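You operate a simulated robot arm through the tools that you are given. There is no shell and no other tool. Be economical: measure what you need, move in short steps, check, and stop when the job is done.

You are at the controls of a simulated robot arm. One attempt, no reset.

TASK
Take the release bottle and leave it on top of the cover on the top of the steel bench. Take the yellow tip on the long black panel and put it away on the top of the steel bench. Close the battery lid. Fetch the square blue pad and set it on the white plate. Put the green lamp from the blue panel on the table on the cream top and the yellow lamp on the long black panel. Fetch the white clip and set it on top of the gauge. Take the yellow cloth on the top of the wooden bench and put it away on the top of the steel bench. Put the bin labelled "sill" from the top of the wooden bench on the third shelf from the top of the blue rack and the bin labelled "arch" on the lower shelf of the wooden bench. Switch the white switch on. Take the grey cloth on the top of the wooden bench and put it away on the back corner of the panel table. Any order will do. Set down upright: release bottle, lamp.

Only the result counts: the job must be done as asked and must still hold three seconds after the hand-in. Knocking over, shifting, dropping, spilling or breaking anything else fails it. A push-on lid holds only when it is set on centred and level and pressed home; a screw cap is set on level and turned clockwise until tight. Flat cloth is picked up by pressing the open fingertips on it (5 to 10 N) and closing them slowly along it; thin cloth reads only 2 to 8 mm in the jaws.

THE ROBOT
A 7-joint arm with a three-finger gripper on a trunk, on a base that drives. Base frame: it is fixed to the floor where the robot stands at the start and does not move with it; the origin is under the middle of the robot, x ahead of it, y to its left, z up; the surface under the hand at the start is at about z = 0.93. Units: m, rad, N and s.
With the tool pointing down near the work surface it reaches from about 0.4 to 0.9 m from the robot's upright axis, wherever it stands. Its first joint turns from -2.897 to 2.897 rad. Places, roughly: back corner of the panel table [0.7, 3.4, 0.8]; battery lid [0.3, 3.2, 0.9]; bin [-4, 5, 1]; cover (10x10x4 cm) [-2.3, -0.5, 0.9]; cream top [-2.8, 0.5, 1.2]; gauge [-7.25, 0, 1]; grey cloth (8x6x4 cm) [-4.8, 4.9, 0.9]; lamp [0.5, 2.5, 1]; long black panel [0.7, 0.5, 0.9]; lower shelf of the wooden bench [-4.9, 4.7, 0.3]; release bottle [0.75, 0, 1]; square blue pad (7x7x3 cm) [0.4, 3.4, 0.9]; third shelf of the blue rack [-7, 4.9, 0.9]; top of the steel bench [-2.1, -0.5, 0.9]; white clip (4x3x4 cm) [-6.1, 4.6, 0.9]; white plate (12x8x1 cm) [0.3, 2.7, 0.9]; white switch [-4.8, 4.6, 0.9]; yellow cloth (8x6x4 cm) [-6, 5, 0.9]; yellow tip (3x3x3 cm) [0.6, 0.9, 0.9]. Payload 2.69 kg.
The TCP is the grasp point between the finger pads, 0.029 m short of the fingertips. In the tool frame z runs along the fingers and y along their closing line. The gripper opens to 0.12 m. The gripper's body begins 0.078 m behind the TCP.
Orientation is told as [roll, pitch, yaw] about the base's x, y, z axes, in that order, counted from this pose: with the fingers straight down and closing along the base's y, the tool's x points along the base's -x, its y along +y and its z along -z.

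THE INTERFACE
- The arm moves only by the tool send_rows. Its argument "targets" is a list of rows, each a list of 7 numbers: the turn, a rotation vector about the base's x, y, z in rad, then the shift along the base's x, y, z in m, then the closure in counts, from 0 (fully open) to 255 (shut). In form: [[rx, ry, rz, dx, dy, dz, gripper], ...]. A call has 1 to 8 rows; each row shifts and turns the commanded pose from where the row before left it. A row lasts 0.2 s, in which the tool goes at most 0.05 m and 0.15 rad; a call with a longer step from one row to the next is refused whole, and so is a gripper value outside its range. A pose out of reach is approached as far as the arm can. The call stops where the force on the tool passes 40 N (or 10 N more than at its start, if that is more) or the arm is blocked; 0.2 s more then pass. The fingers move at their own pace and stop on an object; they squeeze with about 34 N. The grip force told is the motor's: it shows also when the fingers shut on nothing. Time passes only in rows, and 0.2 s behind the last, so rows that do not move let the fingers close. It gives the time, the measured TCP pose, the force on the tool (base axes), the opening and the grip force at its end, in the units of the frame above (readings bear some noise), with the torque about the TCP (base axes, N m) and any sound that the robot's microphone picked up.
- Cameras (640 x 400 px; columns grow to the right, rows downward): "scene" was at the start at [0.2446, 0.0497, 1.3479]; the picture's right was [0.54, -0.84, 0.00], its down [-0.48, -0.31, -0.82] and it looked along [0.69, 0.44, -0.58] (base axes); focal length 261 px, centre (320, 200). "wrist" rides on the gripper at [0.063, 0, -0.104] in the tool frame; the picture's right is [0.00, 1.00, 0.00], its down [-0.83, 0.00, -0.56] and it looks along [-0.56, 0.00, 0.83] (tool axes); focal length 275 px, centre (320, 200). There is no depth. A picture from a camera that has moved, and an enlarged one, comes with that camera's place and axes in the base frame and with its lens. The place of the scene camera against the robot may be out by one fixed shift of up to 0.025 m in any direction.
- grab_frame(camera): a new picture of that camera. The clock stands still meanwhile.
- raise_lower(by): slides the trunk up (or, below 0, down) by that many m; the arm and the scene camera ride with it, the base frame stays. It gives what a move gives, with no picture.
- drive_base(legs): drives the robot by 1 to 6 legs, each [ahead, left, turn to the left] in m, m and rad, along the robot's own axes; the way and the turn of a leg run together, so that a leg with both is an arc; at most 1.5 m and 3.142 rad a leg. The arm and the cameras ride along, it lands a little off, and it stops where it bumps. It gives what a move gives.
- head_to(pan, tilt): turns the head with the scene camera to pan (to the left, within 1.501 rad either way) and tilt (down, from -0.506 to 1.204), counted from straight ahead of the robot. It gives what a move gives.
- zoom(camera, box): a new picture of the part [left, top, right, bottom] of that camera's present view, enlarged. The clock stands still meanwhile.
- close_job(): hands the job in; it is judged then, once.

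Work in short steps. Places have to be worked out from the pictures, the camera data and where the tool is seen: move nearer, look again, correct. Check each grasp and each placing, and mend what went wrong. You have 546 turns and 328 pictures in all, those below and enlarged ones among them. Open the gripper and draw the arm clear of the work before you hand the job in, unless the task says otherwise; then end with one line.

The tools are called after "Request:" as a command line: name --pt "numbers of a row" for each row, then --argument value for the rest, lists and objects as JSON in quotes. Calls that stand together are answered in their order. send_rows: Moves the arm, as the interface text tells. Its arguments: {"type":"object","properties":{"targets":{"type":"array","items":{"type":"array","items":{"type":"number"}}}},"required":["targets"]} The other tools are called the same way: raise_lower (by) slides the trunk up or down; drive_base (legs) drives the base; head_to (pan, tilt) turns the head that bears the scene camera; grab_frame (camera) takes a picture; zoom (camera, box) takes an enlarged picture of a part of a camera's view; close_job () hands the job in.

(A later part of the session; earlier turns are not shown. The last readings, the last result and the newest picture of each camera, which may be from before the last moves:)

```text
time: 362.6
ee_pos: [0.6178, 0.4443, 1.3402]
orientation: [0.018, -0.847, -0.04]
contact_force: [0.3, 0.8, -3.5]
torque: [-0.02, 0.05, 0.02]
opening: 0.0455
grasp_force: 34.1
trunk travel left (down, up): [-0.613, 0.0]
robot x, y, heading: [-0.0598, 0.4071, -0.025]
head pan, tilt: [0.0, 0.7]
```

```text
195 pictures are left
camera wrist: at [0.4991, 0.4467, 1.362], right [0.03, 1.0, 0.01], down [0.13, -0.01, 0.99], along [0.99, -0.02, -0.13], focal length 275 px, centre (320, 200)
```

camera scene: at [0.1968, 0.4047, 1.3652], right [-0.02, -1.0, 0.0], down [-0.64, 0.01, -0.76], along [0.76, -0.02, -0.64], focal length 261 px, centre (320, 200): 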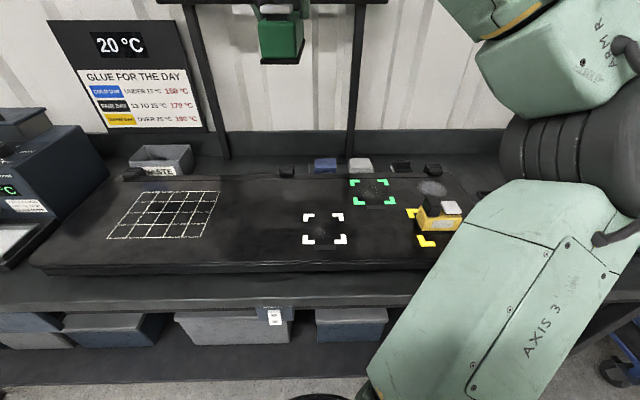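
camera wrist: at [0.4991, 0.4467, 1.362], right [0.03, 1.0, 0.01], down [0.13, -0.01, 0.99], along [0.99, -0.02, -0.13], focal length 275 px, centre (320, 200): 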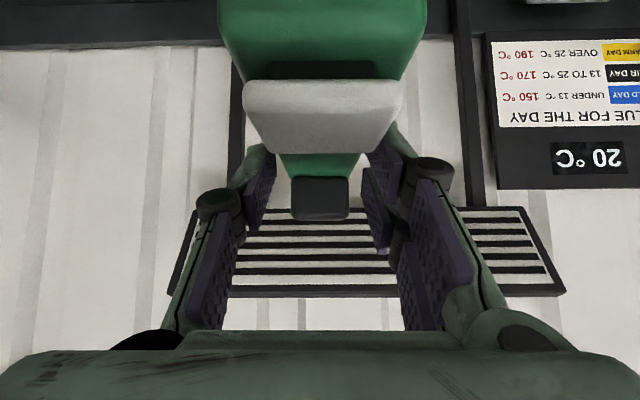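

Lamp regrasped with 0.85 rad tilt, at z=1.34. I return to the cart's front-left.

Request:
drive_base --legs '[[-0.45, 0, 0], [0, 0, 2.745], [1.04, 0.51, 0]]'

Request:
head_to --pan 0.1 --tilt 0.4

Request:
grab_frame --camera "scene"

Request:
head_to --pan -0.7 --tilt 0.4

Request:
grab_frame --camera "scene"

```text
time: 377.7
ee_pos: [-2.3426, 0.5797, 1.3393]
orientation: [0.017, -0.847, 2.72]
contact_force: [0.2, 0.0, -4.2]
torque: [-0.01, -0.09, 0.01]
opening: 0.0455
grasp_force: 34.1
trunk travel left (down, up): [-0.613, 0.0]
robot x, y, heading: [-1.7013, 0.3609, 2.738]
head pan, tilt: [0.0, 0.7]
```

```text
time: 378.5
ee_pos: [-2.3437, 0.5796, 1.3379]
orientation: [0.019, -0.846, 2.719]
contact_force: [0.0, -0.1, -4.2]
torque: [-0.02, -0.03, -0.02]
opening: 0.0455
grasp_force: 34.2
trunk travel left (down, up): [-0.613, 0.0]
robot x, y, heading: [-1.7006, 0.363, 2.743]
head pan, tilt: [0.099, 0.4]
```

```text
194 pictures are left
camera scene: at [-1.9184, 0.4523, 1.3921], right [0.3, 0.95, 0.0], down [0.37, -0.12, -0.92], along [-0.88, 0.28, -0.39], focal length 261 px, centre (320, 200)
```

scene: 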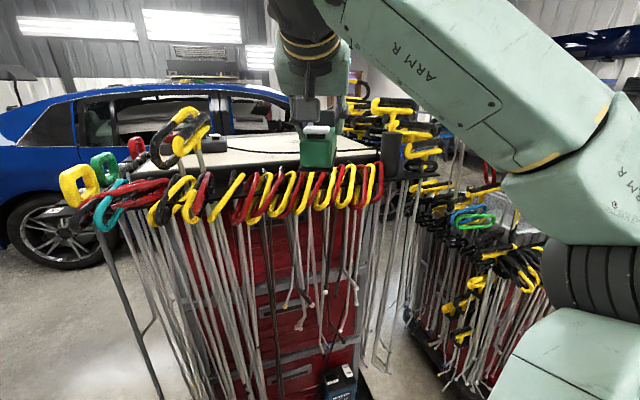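

```text
time: 379.6
ee_pos: [-2.3432, 0.5786, 1.3392]
orientation: [0.021, -0.846, 2.72]
contact_force: [0.0, 0.0, -3.2]
torque: [-0.02, -0.05, 0.01]
opening: 0.0457
grasp_force: 33.5
trunk travel left (down, up): [-0.613, 0.0]
robot x, y, heading: [-1.7051, 0.3627, 2.742]
head pan, tilt: [-0.7, 0.4]
```

```text
193 pictures are left
camera scene: at [-1.8718, 0.5073, 1.3921], right [0.89, 0.45, 0.0], down [0.18, -0.35, -0.92], along [-0.42, 0.82, -0.39], focal length 261 px, centre (320, 200)
```

scene: 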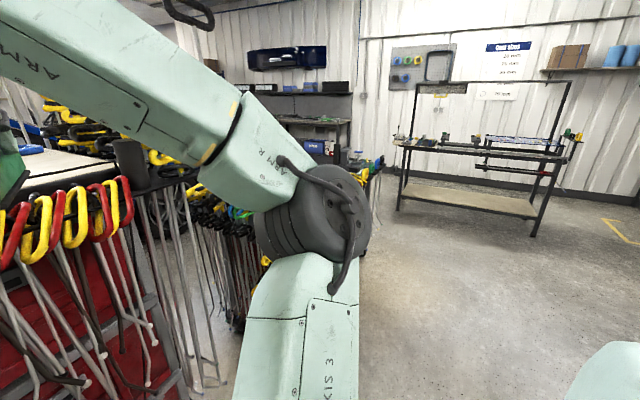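

Request:
grab_frame --camera "wrist"

Request:
head_to --pan 0.3 --tilt 0.4

Request:
zoom --camera "scene" --box '[200, 90, 440, 240]'

```text
192 pictures are left
camera wrist: at [-2.2329, 0.5327, 1.3616], right [-0.39, -0.92, 0.01], down [-0.12, 0.06, 0.99], along [-0.91, 0.39, -0.13], focal length 275 px, centre (320, 200)
```

wrist: 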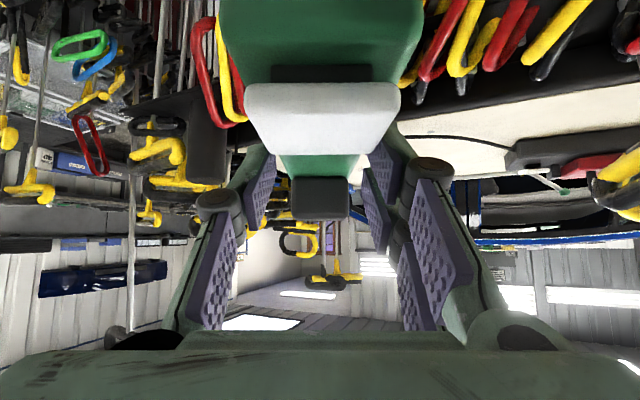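

```text
time: 380.9
ee_pos: [-2.3432, 0.5801, 1.3403]
orientation: [0.02, -0.847, 2.718]
contact_force: [-0.1, 0.4, -2.5]
torque: [-0.02, -0.05, -0.01]
opening: 0.0456
grasp_force: 34.2
trunk travel left (down, up): [-0.613, 0.0]
robot x, y, heading: [-1.7052, 0.3591, 2.74]
head pan, tilt: [0.3, 0.4]
```

```text
2.67 times, centred on (320, 165) of scene
camera zoom: at [-1.9221, 0.4342, 1.3921], right [0.1, 0.99, 0.0], down [0.39, -0.04, -0.92], along [-0.92, 0.09, -0.39], focal length 695 px, centre (320, 293)
```

zoom: 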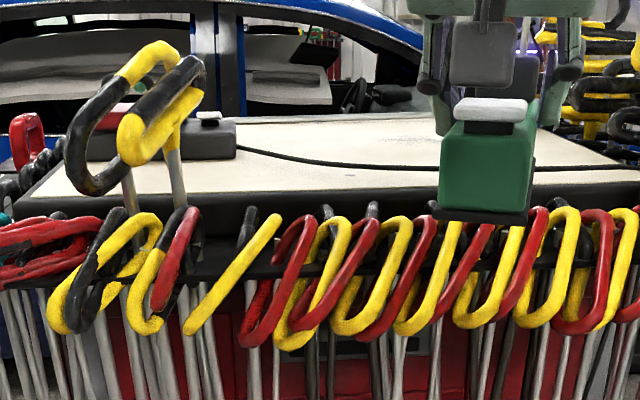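

The cream top starts at x≈-2.62. I advance most of the way, to the right-centre of the top, and check the elbow.

Request:
drive_base --legs '[[0.24, 0.06, 0]]'

Request:
head_to --pan -0.6 --tilt 0.55

Request:
grab_frame --camera "scene"

Request:
head_to --pan 0.1 --tilt 0.5

Request:
grab_frame --camera "scene"

```text
time: 382.7
ee_pos: [-2.5857, 0.6166, 1.3389]
orientation: [0.018, -0.846, 2.719]
contact_force: [-0.3, 0.2, -3.0]
torque: [-0.04, -0.07, 0.03]
opening: 0.0456
grasp_force: 34.1
trunk travel left (down, up): [-0.613, 0.0]
robot x, y, heading: [-1.9427, 0.399, 2.74]
head pan, tilt: [0.3, 0.4]
```

```text
time: 383.9
ee_pos: [-2.5846, 0.6168, 1.3389]
orientation: [0.018, -0.846, 2.721]
contact_force: [0.1, 0.0, -2.9]
torque: [-0.01, -0.05, 0.01]
opening: 0.0457
grasp_force: 33.3
trunk travel left (down, up): [-0.613, 0.0]
robot x, y, heading: [-1.9391, 0.3985, 2.737]
head pan, tilt: [-0.6, 0.55]
```

```text
190 pictures are left
camera scene: at [-2.1196, 0.5383, 1.3784], right [0.84, 0.54, 0.0], down [0.28, -0.44, -0.85], along [-0.46, 0.72, -0.52], focal length 261 px, centre (320, 200)
```

scene: 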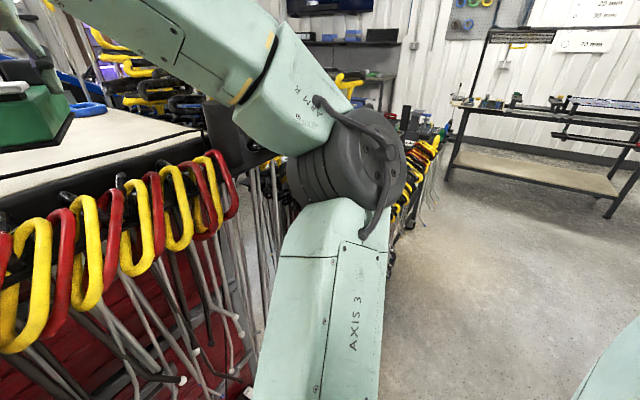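

```text
time: 384.9
ee_pos: [-2.5848, 0.6168, 1.3393]
orientation: [0.016, -0.845, 2.72]
contact_force: [0.4, 0.4, -3.6]
torque: [-0.01, -0.07, 0.0]
opening: 0.0454
grasp_force: 33.9
trunk travel left (down, up): [-0.613, 0.0]
robot x, y, heading: [-1.9459, 0.399, 2.739]
head pan, tilt: [0.099, 0.499]
```

```text
189 pictures are left
camera scene: at [-2.1581, 0.4898, 1.383], right [0.3, 0.95, 0.0], down [0.46, -0.14, -0.88], along [-0.84, 0.26, -0.48], focal length 261 px, centre (320, 200)
```

scene: 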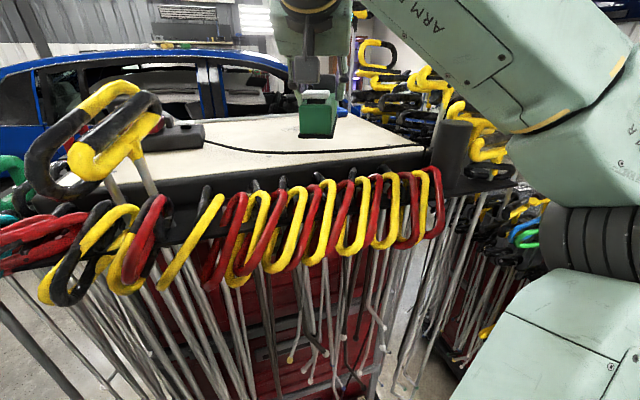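

The elbow clears the loops to the right but a black cylinder stands ahead of it; I turn slightly more right and use a shallower spot at the front of the top.

Request:
drive_base --legs '[[0.04, 0.13, -0.1]]'

Request:
grab_frame --camera "scene"

Request:
head_to --pan -0.6 --tilt 0.65

Request:
grab_frame --camera "scene"

```text
time: 386.6
ee_pos: [-2.652, 0.5802, 1.3404]
orientation: [0.018, -0.847, 2.619]
contact_force: [0.4, 0.4, -3.2]
torque: [-0.04, -0.05, -0.02]
opening: 0.0456
grasp_force: 33.8
trunk travel left (down, up): [-0.613, 0.0]
robot x, y, heading: [-2.0358, 0.3019, 2.645]
head pan, tilt: [0.099, 0.499]
```

```text
188 pictures are left
camera scene: at [-2.2404, 0.4125, 1.383], right [0.39, 0.92, 0.0], down [0.44, -0.19, -0.88], along [-0.81, 0.34, -0.48], focal length 261 px, centre (320, 200)
```

scene: 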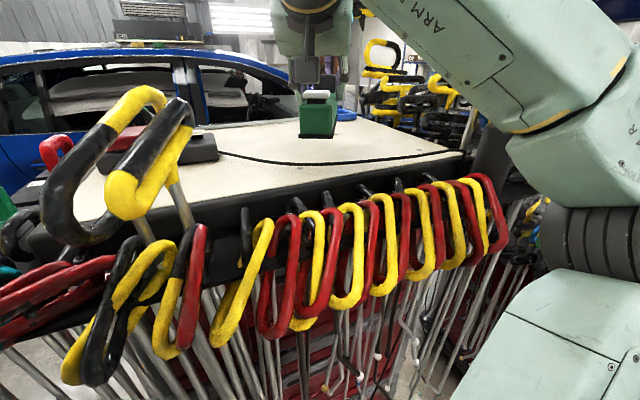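

```text
time: 387.7
ee_pos: [-2.6516, 0.5806, 1.339]
orientation: [0.018, -0.846, 2.621]
contact_force: [0.0, -0.3, -2.7]
torque: [-0.02, -0.04, 0.0]
opening: 0.0452
grasp_force: 33.8
trunk travel left (down, up): [-0.613, 0.0]
robot x, y, heading: [-2.0328, 0.3026, 2.642]
head pan, tilt: [-0.6, 0.649]
```

```text
187 pictures are left
camera scene: at [-2.1956, 0.4545, 1.3696], right [0.89, 0.45, 0.0], down [0.27, -0.54, -0.8], along [-0.36, 0.71, -0.6], focal length 261 px, centre (320, 200)
```

scene: 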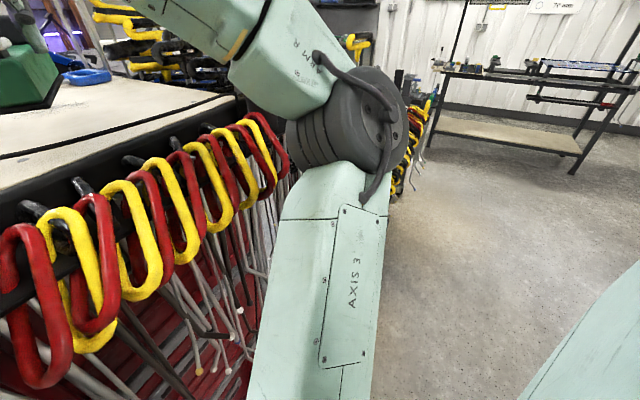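

The top is about z≈1.22 with its front edge near x=-2.56, and a thin cord crosses under the lamp. I shift the hand 7 cm left with the arm, where the cord lies farther back, and look.

Request:
send_rows --pt "0 0 0 0 -0.035 0 255" --pt "0 0 0 0 -0.035 0 255" --pt "0 0 0 0 0 -0.02 255" --pt "0 0 0 0 0 0 255"

Request:
head_to --pan 0.1 --tilt 0.5

Request:
grab_frame --camera "scene"

Request:
grab_frame --camera "wrist"

```text
time: 388.2
ee_pos: [-2.6505, 0.5312, 1.3398]
orientation: [0.016, -0.844, 2.608]
contact_force: [0.8, 6.6, -2.9]
torque: [-0.42, -0.03, 0.54]
opening: 0.0457
grasp_force: 34.1
trunk travel left (down, up): [-0.613, 0.0]
robot x, y, heading: [-2.0334, 0.303, 2.639]
head pan, tilt: [-0.6, 0.649]
stopped in row 2: the force on the tool passed its limit at 46 N (the readings are from after the stop); the commanded pose is now the measured one
```

```text
time: 389.3
ee_pos: [-2.6513, 0.5304, 1.3401]
orientation: [0.018, -0.842, 2.609]
contact_force: [-1.7, 4.1, -3.7]
torque: [-0.32, -0.13, 0.15]
opening: 0.0454
grasp_force: 34.8
trunk travel left (down, up): [-0.613, 0.0]
robot x, y, heading: [-2.0363, 0.3058, 2.639]
head pan, tilt: [0.099, 0.499]
```

```text
186 pictures are left
camera scene: at [-2.2402, 0.4135, 1.3829], right [0.39, 0.92, 0.0], down [0.44, -0.19, -0.88], along [-0.81, 0.35, -0.48], focal length 261 px, centre (320, 200)
```

scene: 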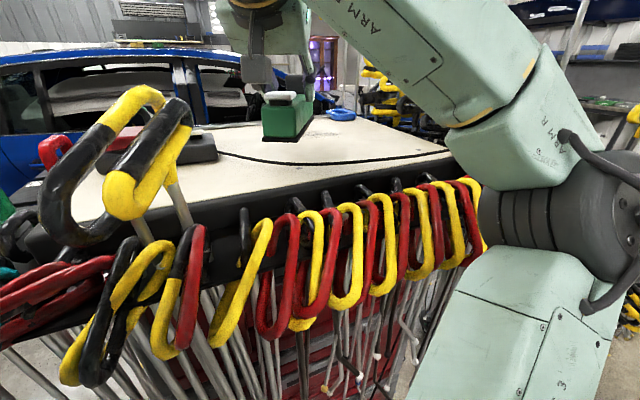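

```text
185 pictures are left
camera wrist: at [-2.5464, 0.4721, 1.3625], right [-0.49, -0.87, 0.01], down [-0.12, 0.08, 0.99], along [-0.86, 0.49, -0.14], focal length 275 px, centre (320, 200)
```

wrist: 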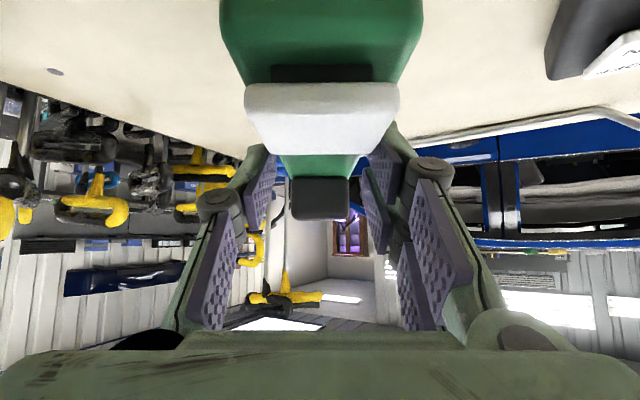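

A contact: likely the elbow against the rightmost loops. I move back to where I was.

Request:
send_rows --pt "0 0 0 0 0.02 0 255" --pt "0 0 0 0 0.03 0 255" --pt "0 0 0 0 0 0 255"

Request:
grab_frame --camera "scene"

Request:
head_to --pan -0.6 --tilt 0.65

Request:
grab_frame --camera "scene"

```text
time: 390.1
ee_pos: [-2.6521, 0.5791, 1.3406]
orientation: [0.015, -0.843, 2.612]
contact_force: [-0.4, 0.7, -4.1]
torque: [-0.01, -0.03, 0.01]
opening: 0.0455
grasp_force: 34.0
trunk travel left (down, up): [-0.613, 0.0]
robot x, y, heading: [-2.0346, 0.2987, 2.637]
head pan, tilt: [0.099, 0.499]
```

```text
184 pictures are left
camera scene: at [-2.2402, 0.4127, 1.383], right [0.39, 0.92, 0.0], down [0.44, -0.19, -0.88], along [-0.81, 0.34, -0.48], focal length 261 px, centre (320, 200)
```

scene: 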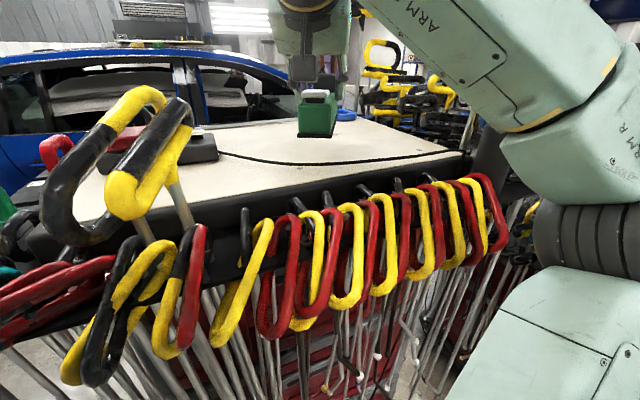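

```text
time: 391.2
ee_pos: [-2.652, 0.5799, 1.3398]
orientation: [0.017, -0.844, 2.61]
contact_force: [0.5, 0.2, -3.0]
torque: [0.01, -0.03, 0.0]
opening: 0.0455
grasp_force: 34.1
trunk travel left (down, up): [-0.613, 0.0]
robot x, y, heading: [-2.0386, 0.2997, 2.64]
head pan, tilt: [-0.6, 0.649]
```

```text
183 pictures are left
camera scene: at [-2.1956, 0.4546, 1.3696], right [0.89, 0.45, 0.0], down [0.27, -0.54, -0.8], along [-0.36, 0.71, -0.6], focal length 261 px, centre (320, 200)
```

scene: 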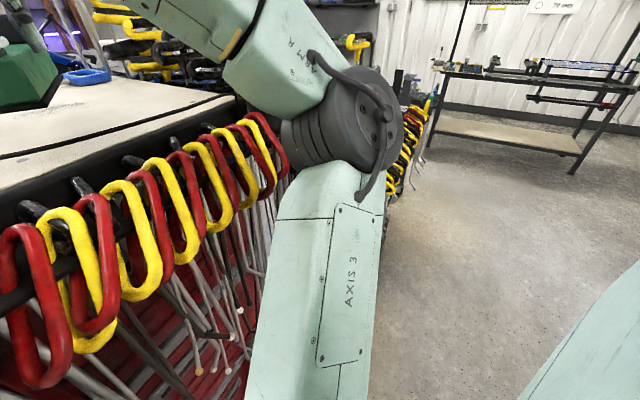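

Clear again and nothing moved. I lower straight down here in small steps, watching for contacts.

Request:
send_rows --pt "0 0 0 0 0 -0.01 255" --pt "0 0 0 0 0 -0.01 255" --pt "0 0 0 0 0 -0.01 255" --pt "0 0 0 0 0 0 255"

Request:
grab_frame --camera "scene"

```text
time: 392.2
ee_pos: [-2.6514, 0.5788, 1.3089]
orientation: [0.018, -0.843, 2.609]
contact_force: [0.0, -0.3, -3.4]
torque: [-0.03, -0.07, 0.0]
opening: 0.0456
grasp_force: 34.4
trunk travel left (down, up): [-0.613, 0.0]
robot x, y, heading: [-2.0318, 0.3026, 2.642]
head pan, tilt: [-0.6, 0.649]
```

```text
182 pictures are left
camera scene: at [-2.1955, 0.4546, 1.3696], right [0.89, 0.45, 0.0], down [0.27, -0.54, -0.8], along [-0.36, 0.71, -0.6], focal length 261 px, centre (320, 200)
```

scene: 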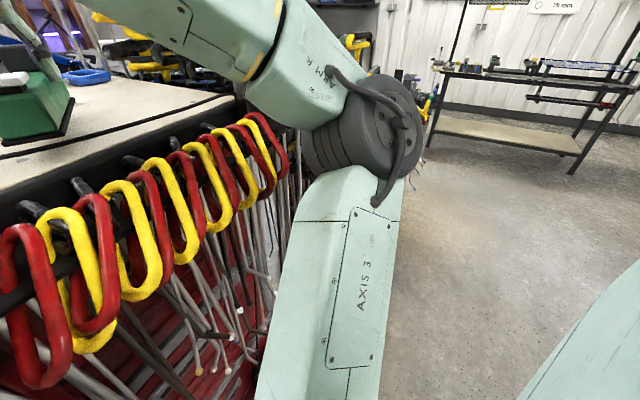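

Lowering swings the elbow away from the loops. I continue down to contact.

Request:
send_rows --pt "0 0 0 0 0 -0.01 255" --pt "0 0 0 0 0 -0.01 255" --pt "0 0 0 0 0 -0.005 255" --pt "0 0 0 0 0 -0.005 255" --pt "0 0 0 0 0 -0.004 255" --pt "0 0 0 0 0 -0.004 255" --pt "0 0 0 0 0 -0.004 255"

Request:
grab_frame --camera "scene"

```text
time: 393.8
ee_pos: [-2.6485, 0.579, 1.2694]
orientation: [0.016, -0.849, 2.609]
contact_force: [3.4, 0.3, 26.0]
torque: [0.6, 0.31, 0.22]
opening: 0.0456
grasp_force: 34.0
trunk travel left (down, up): [-0.613, 0.0]
robot x, y, heading: [-2.0323, 0.3, 2.64]
head pan, tilt: [-0.6, 0.649]
```

```text
181 pictures are left
camera scene: at [-2.1928, 0.4536, 1.3703], right [0.89, 0.45, 0.0], down [0.27, -0.54, -0.8], along [-0.36, 0.71, -0.6], focal length 261 px, centre (320, 200)
```

scene: 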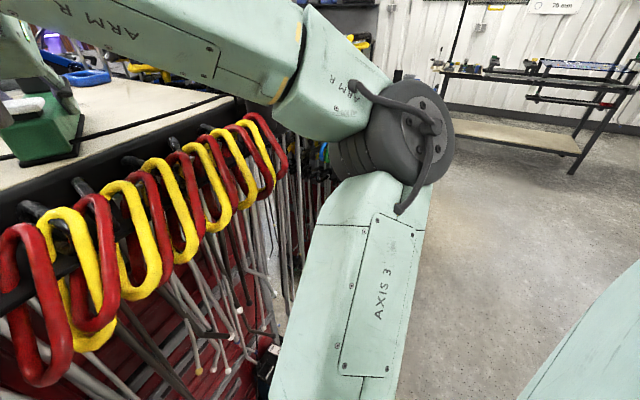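

Request:
head_to --pan 0.1 --tilt 0.5

Request:
zoom --camera "scene" --box '[220, 70, 420, 220]'

Request:
grab_frame --camera "wrist"

```text
time: 394.8
ee_pos: [-2.6481, 0.5787, 1.2711]
orientation: [0.017, -0.849, 2.611]
contact_force: [4.2, 0.0, 25.7]
torque: [0.59, 0.43, 0.13]
opening: 0.0459
grasp_force: 34.3
trunk travel left (down, up): [-0.613, 0.0]
robot x, y, heading: [-2.0368, 0.3014, 2.642]
head pan, tilt: [0.099, 0.499]
```

```text
2.67 times, centred on (320, 145) of scene
camera zoom: at [-2.2374, 0.4118, 1.3837], right [0.39, 0.92, 0.0], down [0.44, -0.19, -0.88], along [-0.81, 0.35, -0.48], focal length 695 px, centre (320, 347)
```

zoom: 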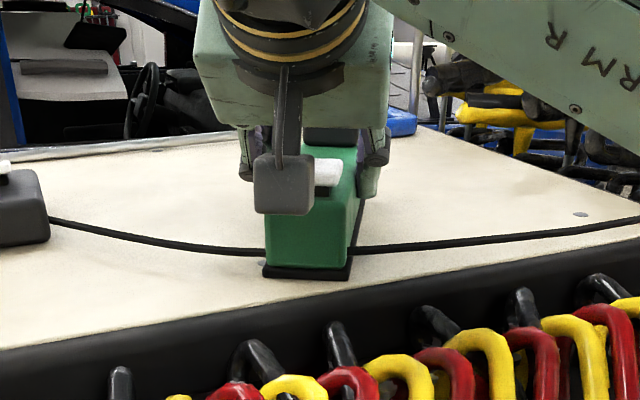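

```text
179 pictures are left
camera wrist: at [-2.5439, 0.52, 1.2923], right [-0.49, -0.87, 0.01], down [-0.11, 0.07, 0.99], along [-0.86, 0.49, -0.13], focal length 275 px, centre (320, 200)
```

wrist: 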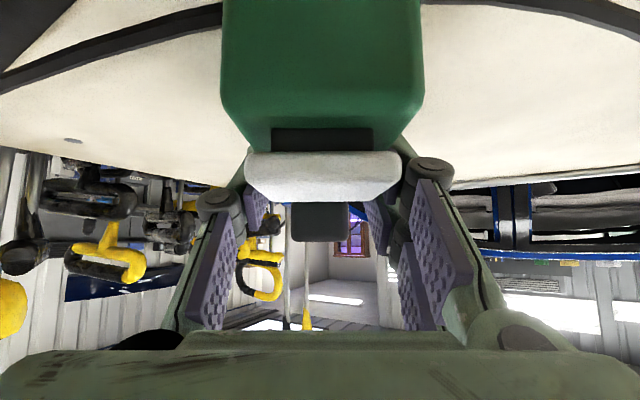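

The cord lies under the lamp's rear 2–3 cm. I lift 1.5 cm, move 4.5 cm ahead so the lamp is wholly behind it, and lower again.

Request:
send_rows --pt "0 0 0 0 0 0.018 255" --pt "0 0 0 -0.013 0.007 0 255" --pt "0 0 0 -0.013 0.007 0 255" --pt "0 0 0 -0.013 0.008 0 255" --pt "0 0 0 0 0 0 255"

Request:
grab_frame --camera "scene"

```text
time: 396.0
ee_pos: [-2.6904, 0.6023, 1.2856]
orientation: [0.019, -0.843, 2.61]
contact_force: [-0.3, 0.0, -3.3]
torque: [-0.04, -0.06, -0.03]
opening: 0.0457
grasp_force: 34.1
trunk travel left (down, up): [-0.613, 0.0]
robot x, y, heading: [-2.0334, 0.2976, 2.639]
head pan, tilt: [0.099, 0.499]
```

```text
178 pictures are left
camera scene: at [-2.24, 0.4128, 1.383], right [0.39, 0.92, 0.0], down [0.44, -0.19, -0.88], along [-0.81, 0.34, -0.48], focal length 261 px, centre (320, 200)
```

scene: 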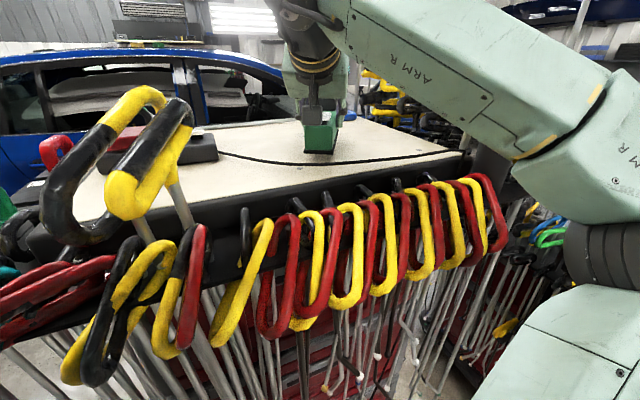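

No contact on the way. I lower to the top.

Request:
send_rows --pt "0 0 0 0 0 -0.008 255" --pt "0 0 0 0 0 -0.005 255" --pt "0 0 0 0 0 -0.004 255" --pt "0 0 0 0 0 -0.003 255" --pt "0 0 0 0 0 -0.003 255"

Request:
zoom --camera "scene" --box '[220, 70, 420, 220]'

```text
time: 397.2
ee_pos: [-2.688, 0.6012, 1.2668]
orientation: [0.017, -0.851, 2.608]
contact_force: [-3.7, 2.9, 25.3]
torque: [0.82, 0.44, 0.38]
opening: 0.0455
grasp_force: 34.8
trunk travel left (down, up): [-0.613, 0.0]
robot x, y, heading: [-2.0311, 0.3001, 2.637]
head pan, tilt: [0.099, 0.499]
```

```text
2.67 times, centred on (320, 145) of scene
camera zoom: at [-2.2383, 0.4121, 1.3839], right [0.39, 0.92, 0.0], down [0.44, -0.19, -0.88], along [-0.81, 0.35, -0.48], focal length 695 px, centre (320, 347)
```

zoom: 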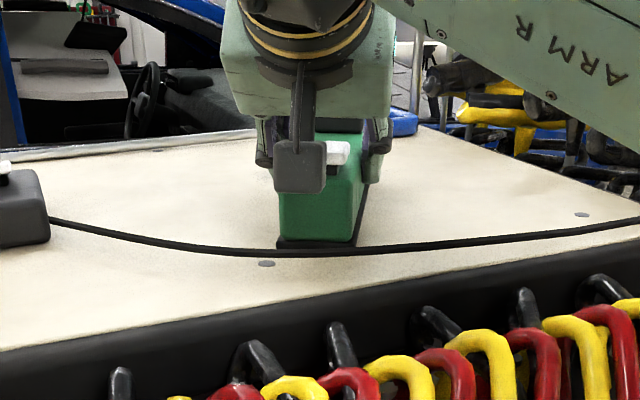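

Flat behind the cord. I ease, open, and withdraw along the tool axis.

Request:
send_rows --pt "0 0 0 0 0 0.002 200" --pt "0 0 0 0 0 0 140" --pt "0 0 0 0 0 0 100" --pt "0 0 0 0 0 0 60" --pt "0 0 0 0.015 -0.009 0.02 60" --pt "0 0 0 0.015 -0.009 0.025 60" --pt "0 0 0 0.02 -0.01 0.03 60" --pt "0 0 0 0.02 -0.01 0.03 60"

Request:
grab_frame --camera "scene"

```text
time: 399.0
ee_pos: [-2.6191, 0.5638, 1.3697]
orientation: [0.019, -0.846, 2.609]
contact_force: [0.9, 0.5, -0.1]
torque: [0.01, 0.01, 0.01]
opening: 0.0921
grasp_force: 0.0
trunk travel left (down, up): [-0.613, 0.0]
robot x, y, heading: [-2.0404, 0.3013, 2.64]
head pan, tilt: [0.099, 0.499]
```

```text
176 pictures are left
camera scene: at [-2.2397, 0.4126, 1.3831], right [0.39, 0.92, 0.0], down [0.44, -0.19, -0.88], along [-0.81, 0.34, -0.48], focal length 261 px, centre (320, 200)
```

scene: 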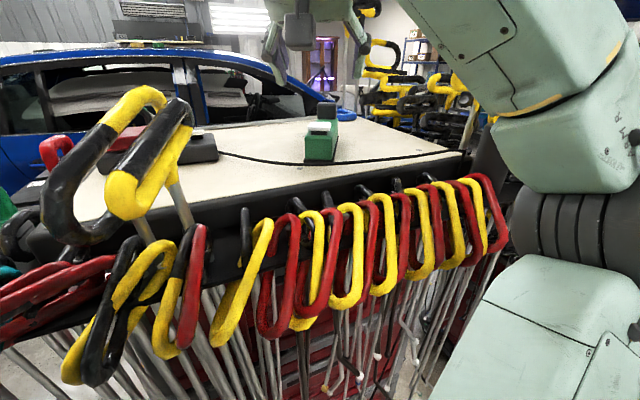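

The green lamp stands on the cream top. I back out to the east and restore a plain arm pose.

Request:
drive_base --legs '[[-0.28, -0.21, 0], [-0.35, -0.25, 0]]'

Request:
zoom --camera "scene" --box '[200, 90, 440, 240]'

Request:
send_rows --pt "0 0 0 0 0 -0.04 60" --pt "0 0 0 0 0 -0.04 60" --pt "0 0 0 0 0 -0.04 60" --pt "0 0 0 0 0 -0.04 60"

```text
time: 403.5
ee_pos: [-1.8418, 0.6683, 1.37]
orientation: [0.021, -0.848, 2.6]
contact_force: [-0.2, -0.4, 0.0]
torque: [-0.01, 0.05, 0.01]
opening: 0.0917
grasp_force: 0.0
trunk travel left (down, up): [-0.613, 0.0]
robot x, y, heading: [-1.2581, 0.4026, 2.63]
head pan, tilt: [0.099, 0.499]
```

```text
2.67 times, centred on (320, 165) of scene
camera zoom: at [-1.4638, 0.5149, 1.3832], right [0.4, 0.92, 0.0], down [0.44, -0.19, -0.88], along [-0.81, 0.35, -0.48], focal length 695 px, centre (320, 293)
```

zoom: 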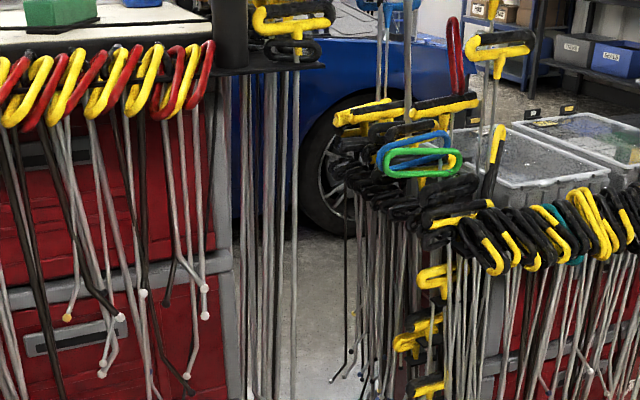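

```text
time: 404.5
ee_pos: [-1.843, 0.6692, 1.2099]
orientation: [0.022, -0.848, 2.603]
contact_force: [-0.7, -0.6, -0.4]
torque: [-0.01, -0.03, -0.01]
opening: 0.0919
grasp_force: 0.1
trunk travel left (down, up): [-0.613, 0.0]
robot x, y, heading: [-1.2601, 0.4025, 2.636]
head pan, tilt: [0.099, 0.499]
```

Now I untilt the hand and then head for the wooden bench.

Request:
send_rows --pt "-0.0722 -0.12 0 0 0 0 60" --pt "-0.0722 -0.12 0 0 0 0 60" --pt "-0.0722 -0.12 0 0 0 -0.02 60" --pt "-0.0722 -0.12 0 0 0 -0.03 60" --pt "-0.0722 -0.12 0 0 0 -0.03 60" --pt "-0.0722 -0.12 0 0 0 -0.03 0" --pt "0 0 0 0 0 0 0"

Request:
drive_base --legs '[[0, 0, -1.06], [1.45, 0, 0], [1.45, 0, 0]]'

Request:
head_to --pan 0.9 --tilt 0.35

Request:
grab_frame --camera "scene"

```text
time: 406.1
ee_pos: [-1.8418, 0.6686, 1.1007]
orientation: [0.022, -0.003, 2.602]
contact_force: [-0.3, 0.3, 0.0]
torque: [-0.01, 0.02, 0.0]
opening: 0.1201
grasp_force: 0.1
trunk travel left (down, up): [-0.613, 0.0]
robot x, y, heading: [-1.2609, 0.4008, 2.631]
head pan, tilt: [0.099, 0.499]
```

```text
time: 422.3
ee_pos: [-1.286, 3.8814, 1.0998]
orientation: [0.022, -0.004, 1.542]
contact_force: [0.5, 1.1, -0.5]
torque: [-0.03, 0.04, 0.0]
opening: 0.1202
grasp_force: 0.0
trunk travel left (down, up): [-0.613, 0.0]
robot x, y, heading: [-1.2328, 3.24, 1.569]
head pan, tilt: [0.099, 0.499]
stopped in leg 3: the robot was blocked; the commanded pose is now the measured one
```

```text
time: 423.4
ee_pos: [-1.2863, 3.8816, 1.1015]
orientation: [0.024, -0.006, 1.541]
contact_force: [-0.3, 0.0, 0.8]
torque: [-0.02, 0.0, -0.02]
opening: 0.12
grasp_force: 0.1
trunk travel left (down, up): [-0.613, 0.0]
robot x, y, heading: [-1.2344, 3.2357, 1.571]
head pan, tilt: [0.901, 0.351]
```

```text
174 pictures are left
camera scene: at [-1.294, 3.4562, 1.3967], right [0.62, 0.78, 0.0], down [0.27, -0.21, -0.94], along [-0.74, 0.58, -0.34], focal length 261 px, centre (320, 200)
```

scene: 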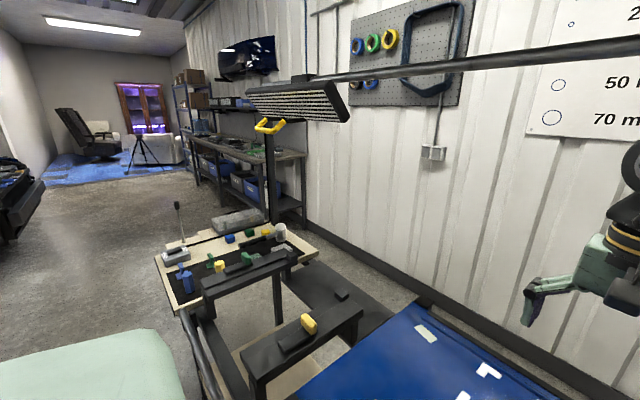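

The base was blocked; I look ahead and down to see by what.

Request:
head_to --pan 0.3 --tilt 0.9

Request:
grab_frame --camera "scene"

Request:
head_to --pan -0.3 --tilt 0.6

Request:
grab_frame --camera "scene"

```text
time: 424.4
ee_pos: [-1.2854, 3.8815, 1.1]
orientation: [0.024, -0.004, 1.54]
contact_force: [0.5, -0.2, -0.2]
torque: [-0.01, 0.02, 0.0]
opening: 0.12
grasp_force: 0.0
trunk travel left (down, up): [-0.613, 0.0]
robot x, y, heading: [-1.2358, 3.2385, 1.57]
head pan, tilt: [0.3, 0.901]
```

```text
173 pictures are left
camera scene: at [-1.2435, 3.4705, 1.3492], right [0.95, 0.3, 0.0], down [0.23, -0.75, -0.62], along [-0.18, 0.59, -0.78], focal length 261 px, centre (320, 200)
```

scene: 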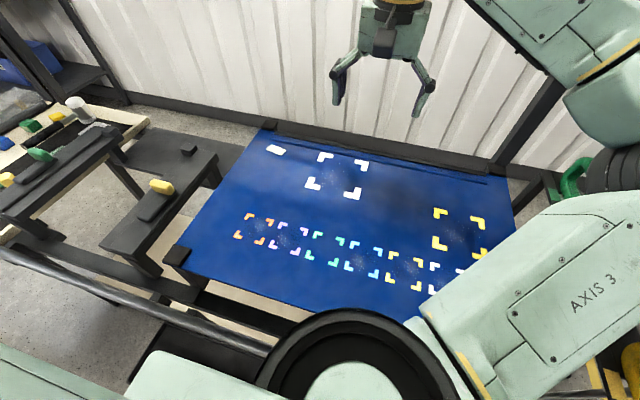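

```text
time: 425.4
ee_pos: [-1.2857, 3.8806, 1.1011]
orientation: [0.023, -0.004, 1.54]
contact_force: [0.4, -0.8, 0.4]
torque: [-0.01, 0.0, 0.0]
opening: 0.1199
grasp_force: 0.0
trunk travel left (down, up): [-0.613, 0.0]
robot x, y, heading: [-1.2348, 3.2403, 1.571]
head pan, tilt: [-0.3, 0.6]
```

```text
172 pictures are left
camera scene: at [-1.195, 3.4828, 1.3739], right [0.96, -0.29, 0.0], down [-0.17, -0.54, -0.82], along [0.24, 0.79, -0.57], focal length 261 px, centre (320, 200)
```

scene: 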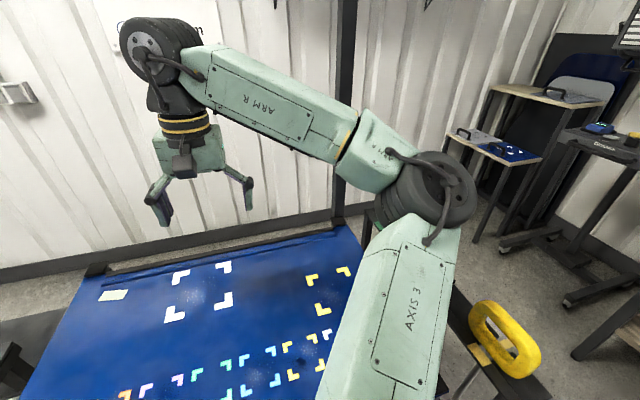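

It is a second (blue-mat) table; nothing appears moved. I back off and look left for the route.

Request:
drive_base --legs '[[-0.45, 0, 0], [0, 0, 1.0]]'

Request:
head_to --pan 0.3 --tilt 0.45

Request:
grab_frame --camera "scene"

```text
time: 430.8
ee_pos: [-1.7987, 3.0965, 1.1014]
orientation: [0.022, -0.005, 2.536]
contact_force: [0.1, -0.1, -0.5]
torque: [-0.01, -0.02, 0.0]
opening: 0.1201
grasp_force: 0.1
trunk travel left (down, up): [-0.613, 0.0]
robot x, y, heading: [-1.2355, 2.7888, 2.568]
head pan, tilt: [-0.3, 0.6]
```

```text
time: 431.8
ee_pos: [-1.7993, 3.096, 1.1008]
orientation: [0.022, -0.006, 2.537]
contact_force: [0.6, -0.1, -0.3]
torque: [0.0, -0.04, -0.01]
opening: 0.1201
grasp_force: 0.0
trunk travel left (down, up): [-0.613, 0.0]
robot x, y, heading: [-1.2334, 2.7878, 2.568]
head pan, tilt: [0.3, 0.45]
```

```text
171 pictures are left
camera scene: at [-1.4388, 2.9011, 1.3875], right [0.27, 0.96, 0.0], down [0.42, -0.12, -0.9], along [-0.87, 0.24, -0.44], focal length 261 px, centre (320, 200)
```

scene: 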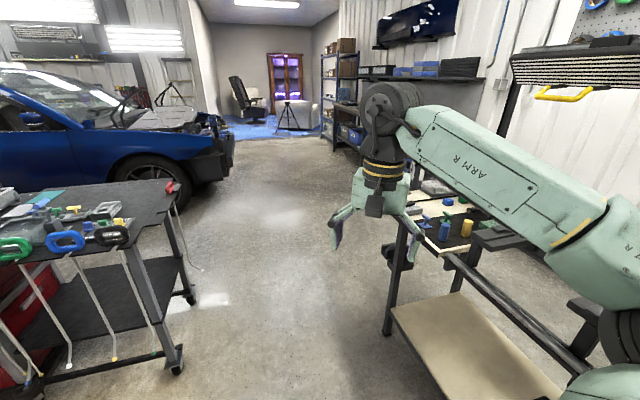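

The corridor between the black cart (y≤2.45) and this table (y≥3.57) is wide enough. I drive along y≈3.0 westward.

Request:
drive_base --legs '[[0, 0, 0.575], [1.45, -0.2, 0], [1.45, 0, 0], [0, 0, -1.57]]'

Request:
head_to --pan 0.0 --tilt 0.35

Request:
grab_frame --camera "scene"

Request:
head_to --pan 0.8 --tilt 0.3

Request:
grab_frame --camera "scene"

```text
time: 451.1
ee_pos: [-4.1134, 3.6312, 1.1007]
orientation: [0.024, -0.004, 1.526]
contact_force: [0.6, -0.2, 0.2]
torque: [-0.01, 0.01, 0.0]
opening: 0.1201
grasp_force: 0.2
trunk travel left (down, up): [-0.613, 0.0]
robot x, y, heading: [-4.076, 2.9913, 1.556]
head pan, tilt: [0.3, 0.45]
```

```text
time: 451.9
ee_pos: [-4.1144, 3.6313, 1.1014]
orientation: [0.021, -0.006, 1.526]
contact_force: [0.2, -0.1, -0.1]
torque: [0.03, 0.02, 0.0]
opening: 0.12
grasp_force: 0.1
trunk travel left (down, up): [-0.613, 0.0]
robot x, y, heading: [-4.0765, 2.9929, 1.552]
head pan, tilt: [0.0, 0.351]
```

```text
170 pictures are left
camera scene: at [-4.0558, 3.2417, 1.3967], right [1.0, -0.01, 0.0], down [-0.01, -0.34, -0.94], along [0.01, 0.94, -0.34], focal length 261 px, centre (320, 200)
```

scene: 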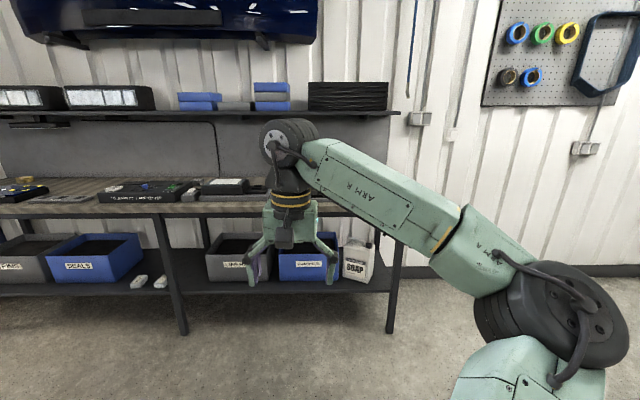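

```text
time: 453.1
ee_pos: [-4.1147, 3.6303, 1.0999]
orientation: [0.023, -0.005, 1.526]
contact_force: [0.4, 0.0, -0.1]
torque: [-0.02, 0.02, -0.01]
opening: 0.12
grasp_force: 0.0
trunk travel left (down, up): [-0.613, 0.0]
robot x, y, heading: [-4.0735, 2.9965, 1.556]
head pan, tilt: [0.799, 0.3]
```

```text
169 pictures are left
camera scene: at [-4.1231, 3.2147, 1.4015], right [0.71, 0.71, 0.0], down [0.21, -0.21, -0.96], along [-0.67, 0.68, -0.3], focal length 261 px, centre (320, 200)
```

scene: 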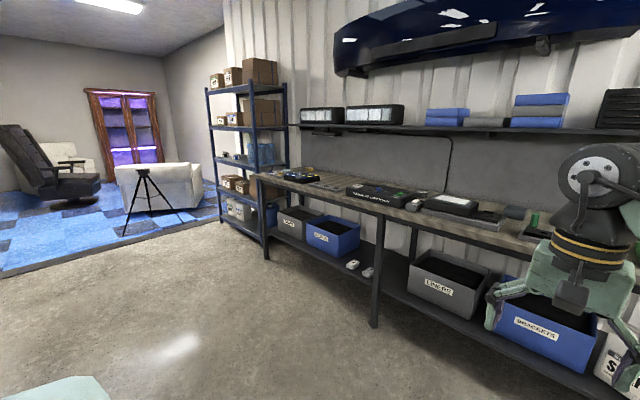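

The wooden bench's front is at y≈4.57, with an upper shelf near z≈1.35. I go closer and look along its top.

Request:
drive_base --legs '[[0.7, 0.0, 0.01]]'

Request:
head_to --pan 0.0 --tilt 0.45

Request:
grab_frame --camera "scene"

Request:
head_to --pan 0.8 --tilt 0.4

Request:
grab_frame --camera "scene"

Request:
zoom --camera "scene" --box '[160, 80, 480, 280]'

```text
time: 456.9
ee_pos: [-4.107, 4.3316, 1.1009]
orientation: [0.022, -0.006, 1.526]
contact_force: [0.3, 0.4, 0.3]
torque: [0.0, 0.02, -0.02]
opening: 0.1199
grasp_force: 0.0
trunk travel left (down, up): [-0.613, 0.0]
robot x, y, heading: [-4.0656, 3.6895, 1.564]
head pan, tilt: [0.799, 0.3]
```

```text
time: 458.1
ee_pos: [-4.1056, 4.3306, 1.1003]
orientation: [0.023, -0.005, 1.526]
contact_force: [-0.1, -0.3, 0.1]
torque: [-0.02, 0.0, 0.04]
opening: 0.1201
grasp_force: 0.0
trunk travel left (down, up): [-0.613, 0.0]
robot x, y, heading: [-4.0646, 3.6844, 1.56]
head pan, tilt: [0.0, 0.45]
```

```text
168 pictures are left
camera scene: at [-4.0464, 3.9395, 1.3875], right [1.0, -0.01, 0.0], down [-0.01, -0.44, -0.9], along [0.01, 0.9, -0.44], focal length 261 px, centre (320, 200)
```

scene: 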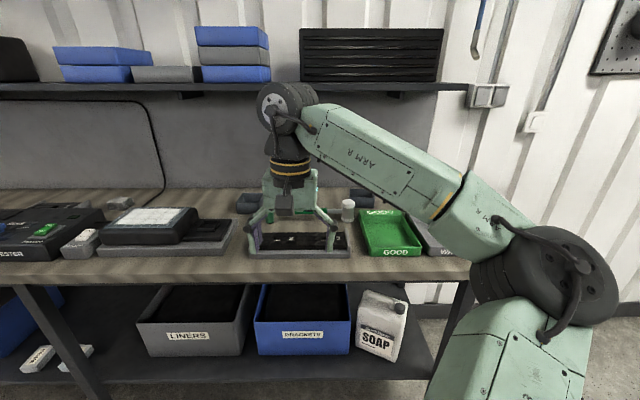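

```text
time: 459.2
ee_pos: [-4.1064, 4.3313, 1.1]
orientation: [0.023, -0.004, 1.526]
contact_force: [0.1, 0.0, -0.1]
torque: [-0.02, -0.03, -0.02]
opening: 0.1202
grasp_force: 0.0
trunk travel left (down, up): [-0.613, 0.0]
robot x, y, heading: [-4.0657, 3.6877, 1.557]
head pan, tilt: [0.799, 0.4]
```

```text
167 pictures are left
camera scene: at [-4.1131, 3.9131, 1.3922], right [0.71, 0.71, 0.0], down [0.28, -0.28, -0.92], along [-0.65, 0.65, -0.39], focal length 261 px, centre (320, 200)
```

scene: 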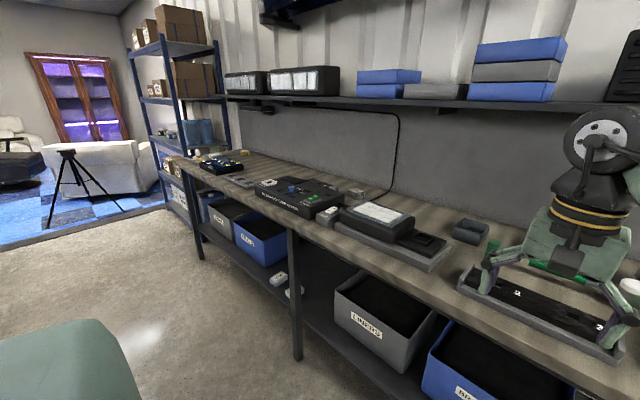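

```text
2.00 times, centred on (320, 180) of scene
camera zoom: at [-4.1131, 3.9131, 1.3922], right [0.71, 0.71, 0.0], down [0.28, -0.28, -0.92], along [-0.65, 0.65, -0.39], focal length 521 px, centre (320, 240)
```

zoom: 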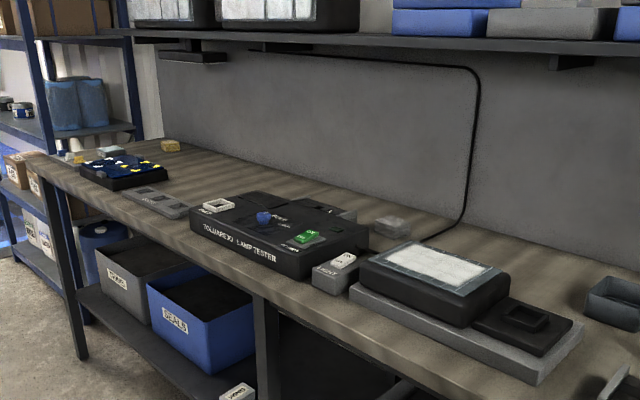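

Request:
grab_frame --camera "wrist"

Request:
head_to --pan 0.0 --tilt 0.45

Request:
zoom --camera "scene" --box '[200, 150, 480, 280]'

```text
165 pictures are left
camera wrist: at [-4.1055, 4.2676, 1.2047], right [-1.0, 0.04, 0.02], down [0.05, 0.83, 0.56], along [0.0, 0.56, -0.83], focal length 275 px, centre (320, 200)
```

wrist: 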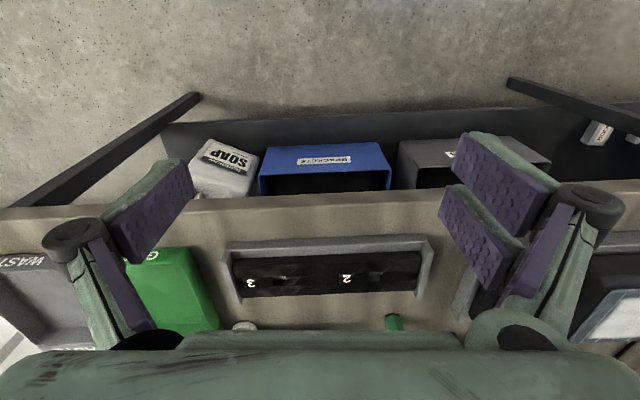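

```text
time: 460.3
ee_pos: [-4.1055, 4.3303, 1.1001]
orientation: [0.023, -0.005, 1.527]
contact_force: [0.2, -0.1, 0.3]
torque: [-0.01, 0.0, -0.06]
opening: 0.1201
grasp_force: 0.1
trunk travel left (down, up): [-0.613, 0.0]
robot x, y, heading: [-4.0606, 3.6882, 1.557]
head pan, tilt: [0.0, 0.45]
```

```text
2.29 times, centred on (340, 215) of scene
camera zoom: at [-4.0464, 3.9395, 1.3875], right [1.0, -0.01, 0.0], down [-0.01, -0.44, -0.9], along [0.01, 0.9, -0.44], focal length 596 px, centre (274, 166)
```

zoom: 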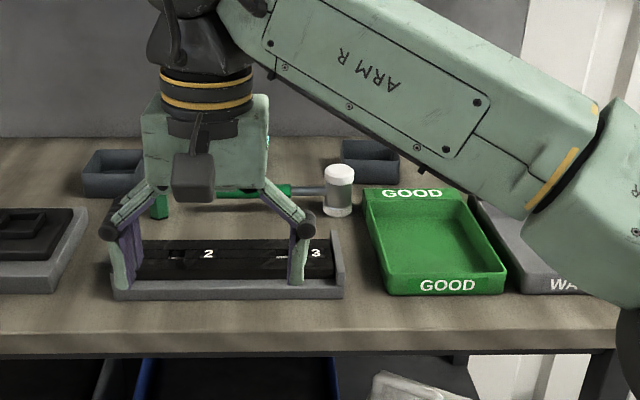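

Two small dark bins stand at the back. I shift right so the arm doesn't block the view, and zoom.

Request:
drive_base --legs '[[0.1, -0.45, 0]]'

Request:
head_to --pan 0.35 --tilt 0.45

Request:
grab_frame --camera "scene"

Request:
zoom --camera "scene" --box '[210, 150, 370, 250]'

```text
time: 464.3
ee_pos: [-3.6556, 4.4256, 1.101]
orientation: [0.023, -0.005, 1.526]
contact_force: [0.1, -0.5, 0.1]
torque: [0.0, 0.01, 0.02]
opening: 0.1201
grasp_force: 0.1
trunk travel left (down, up): [-0.613, 0.0]
robot x, y, heading: [-3.6141, 3.7885, 1.56]
head pan, tilt: [0.0, 0.45]
```

```text
time: 465.2
ee_pos: [-3.6548, 4.4259, 1.1011]
orientation: [0.023, -0.004, 1.526]
contact_force: [0.4, 0.0, -0.3]
torque: [-0.04, -0.03, -0.01]
opening: 0.12
grasp_force: 0.1
trunk travel left (down, up): [-0.613, 0.0]
robot x, y, heading: [-3.6165, 3.7819, 1.559]
head pan, tilt: [0.351, 0.45]
```

```text
163 pictures are left
camera scene: at [-3.6272, 4.0297, 1.3875], right [0.94, 0.33, 0.0], down [0.14, -0.41, -0.9], along [-0.3, 0.85, -0.44], focal length 261 px, centre (320, 200)
```

scene: 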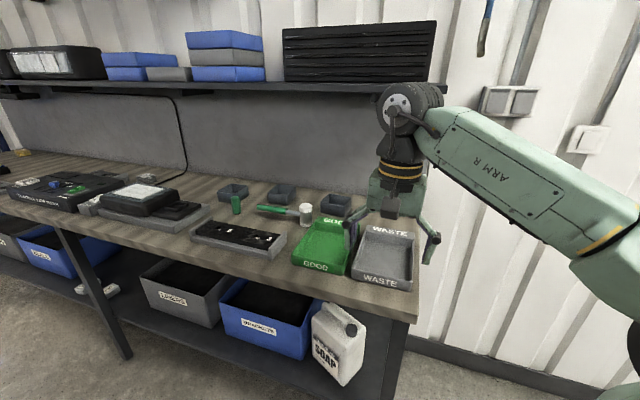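

```text
4.00 times, centred on (290, 200) of scene
camera zoom: at [-3.6272, 4.0297, 1.3875], right [0.94, 0.33, 0.0], down [0.14, -0.41, -0.9], along [-0.3, 0.85, -0.44], focal length 1043 px, centre (440, 200)
```

zoom: 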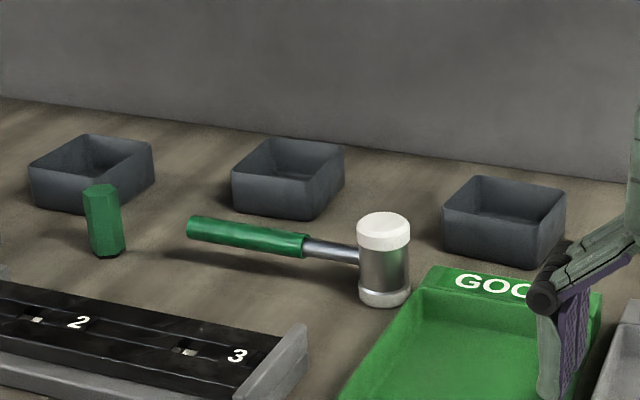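

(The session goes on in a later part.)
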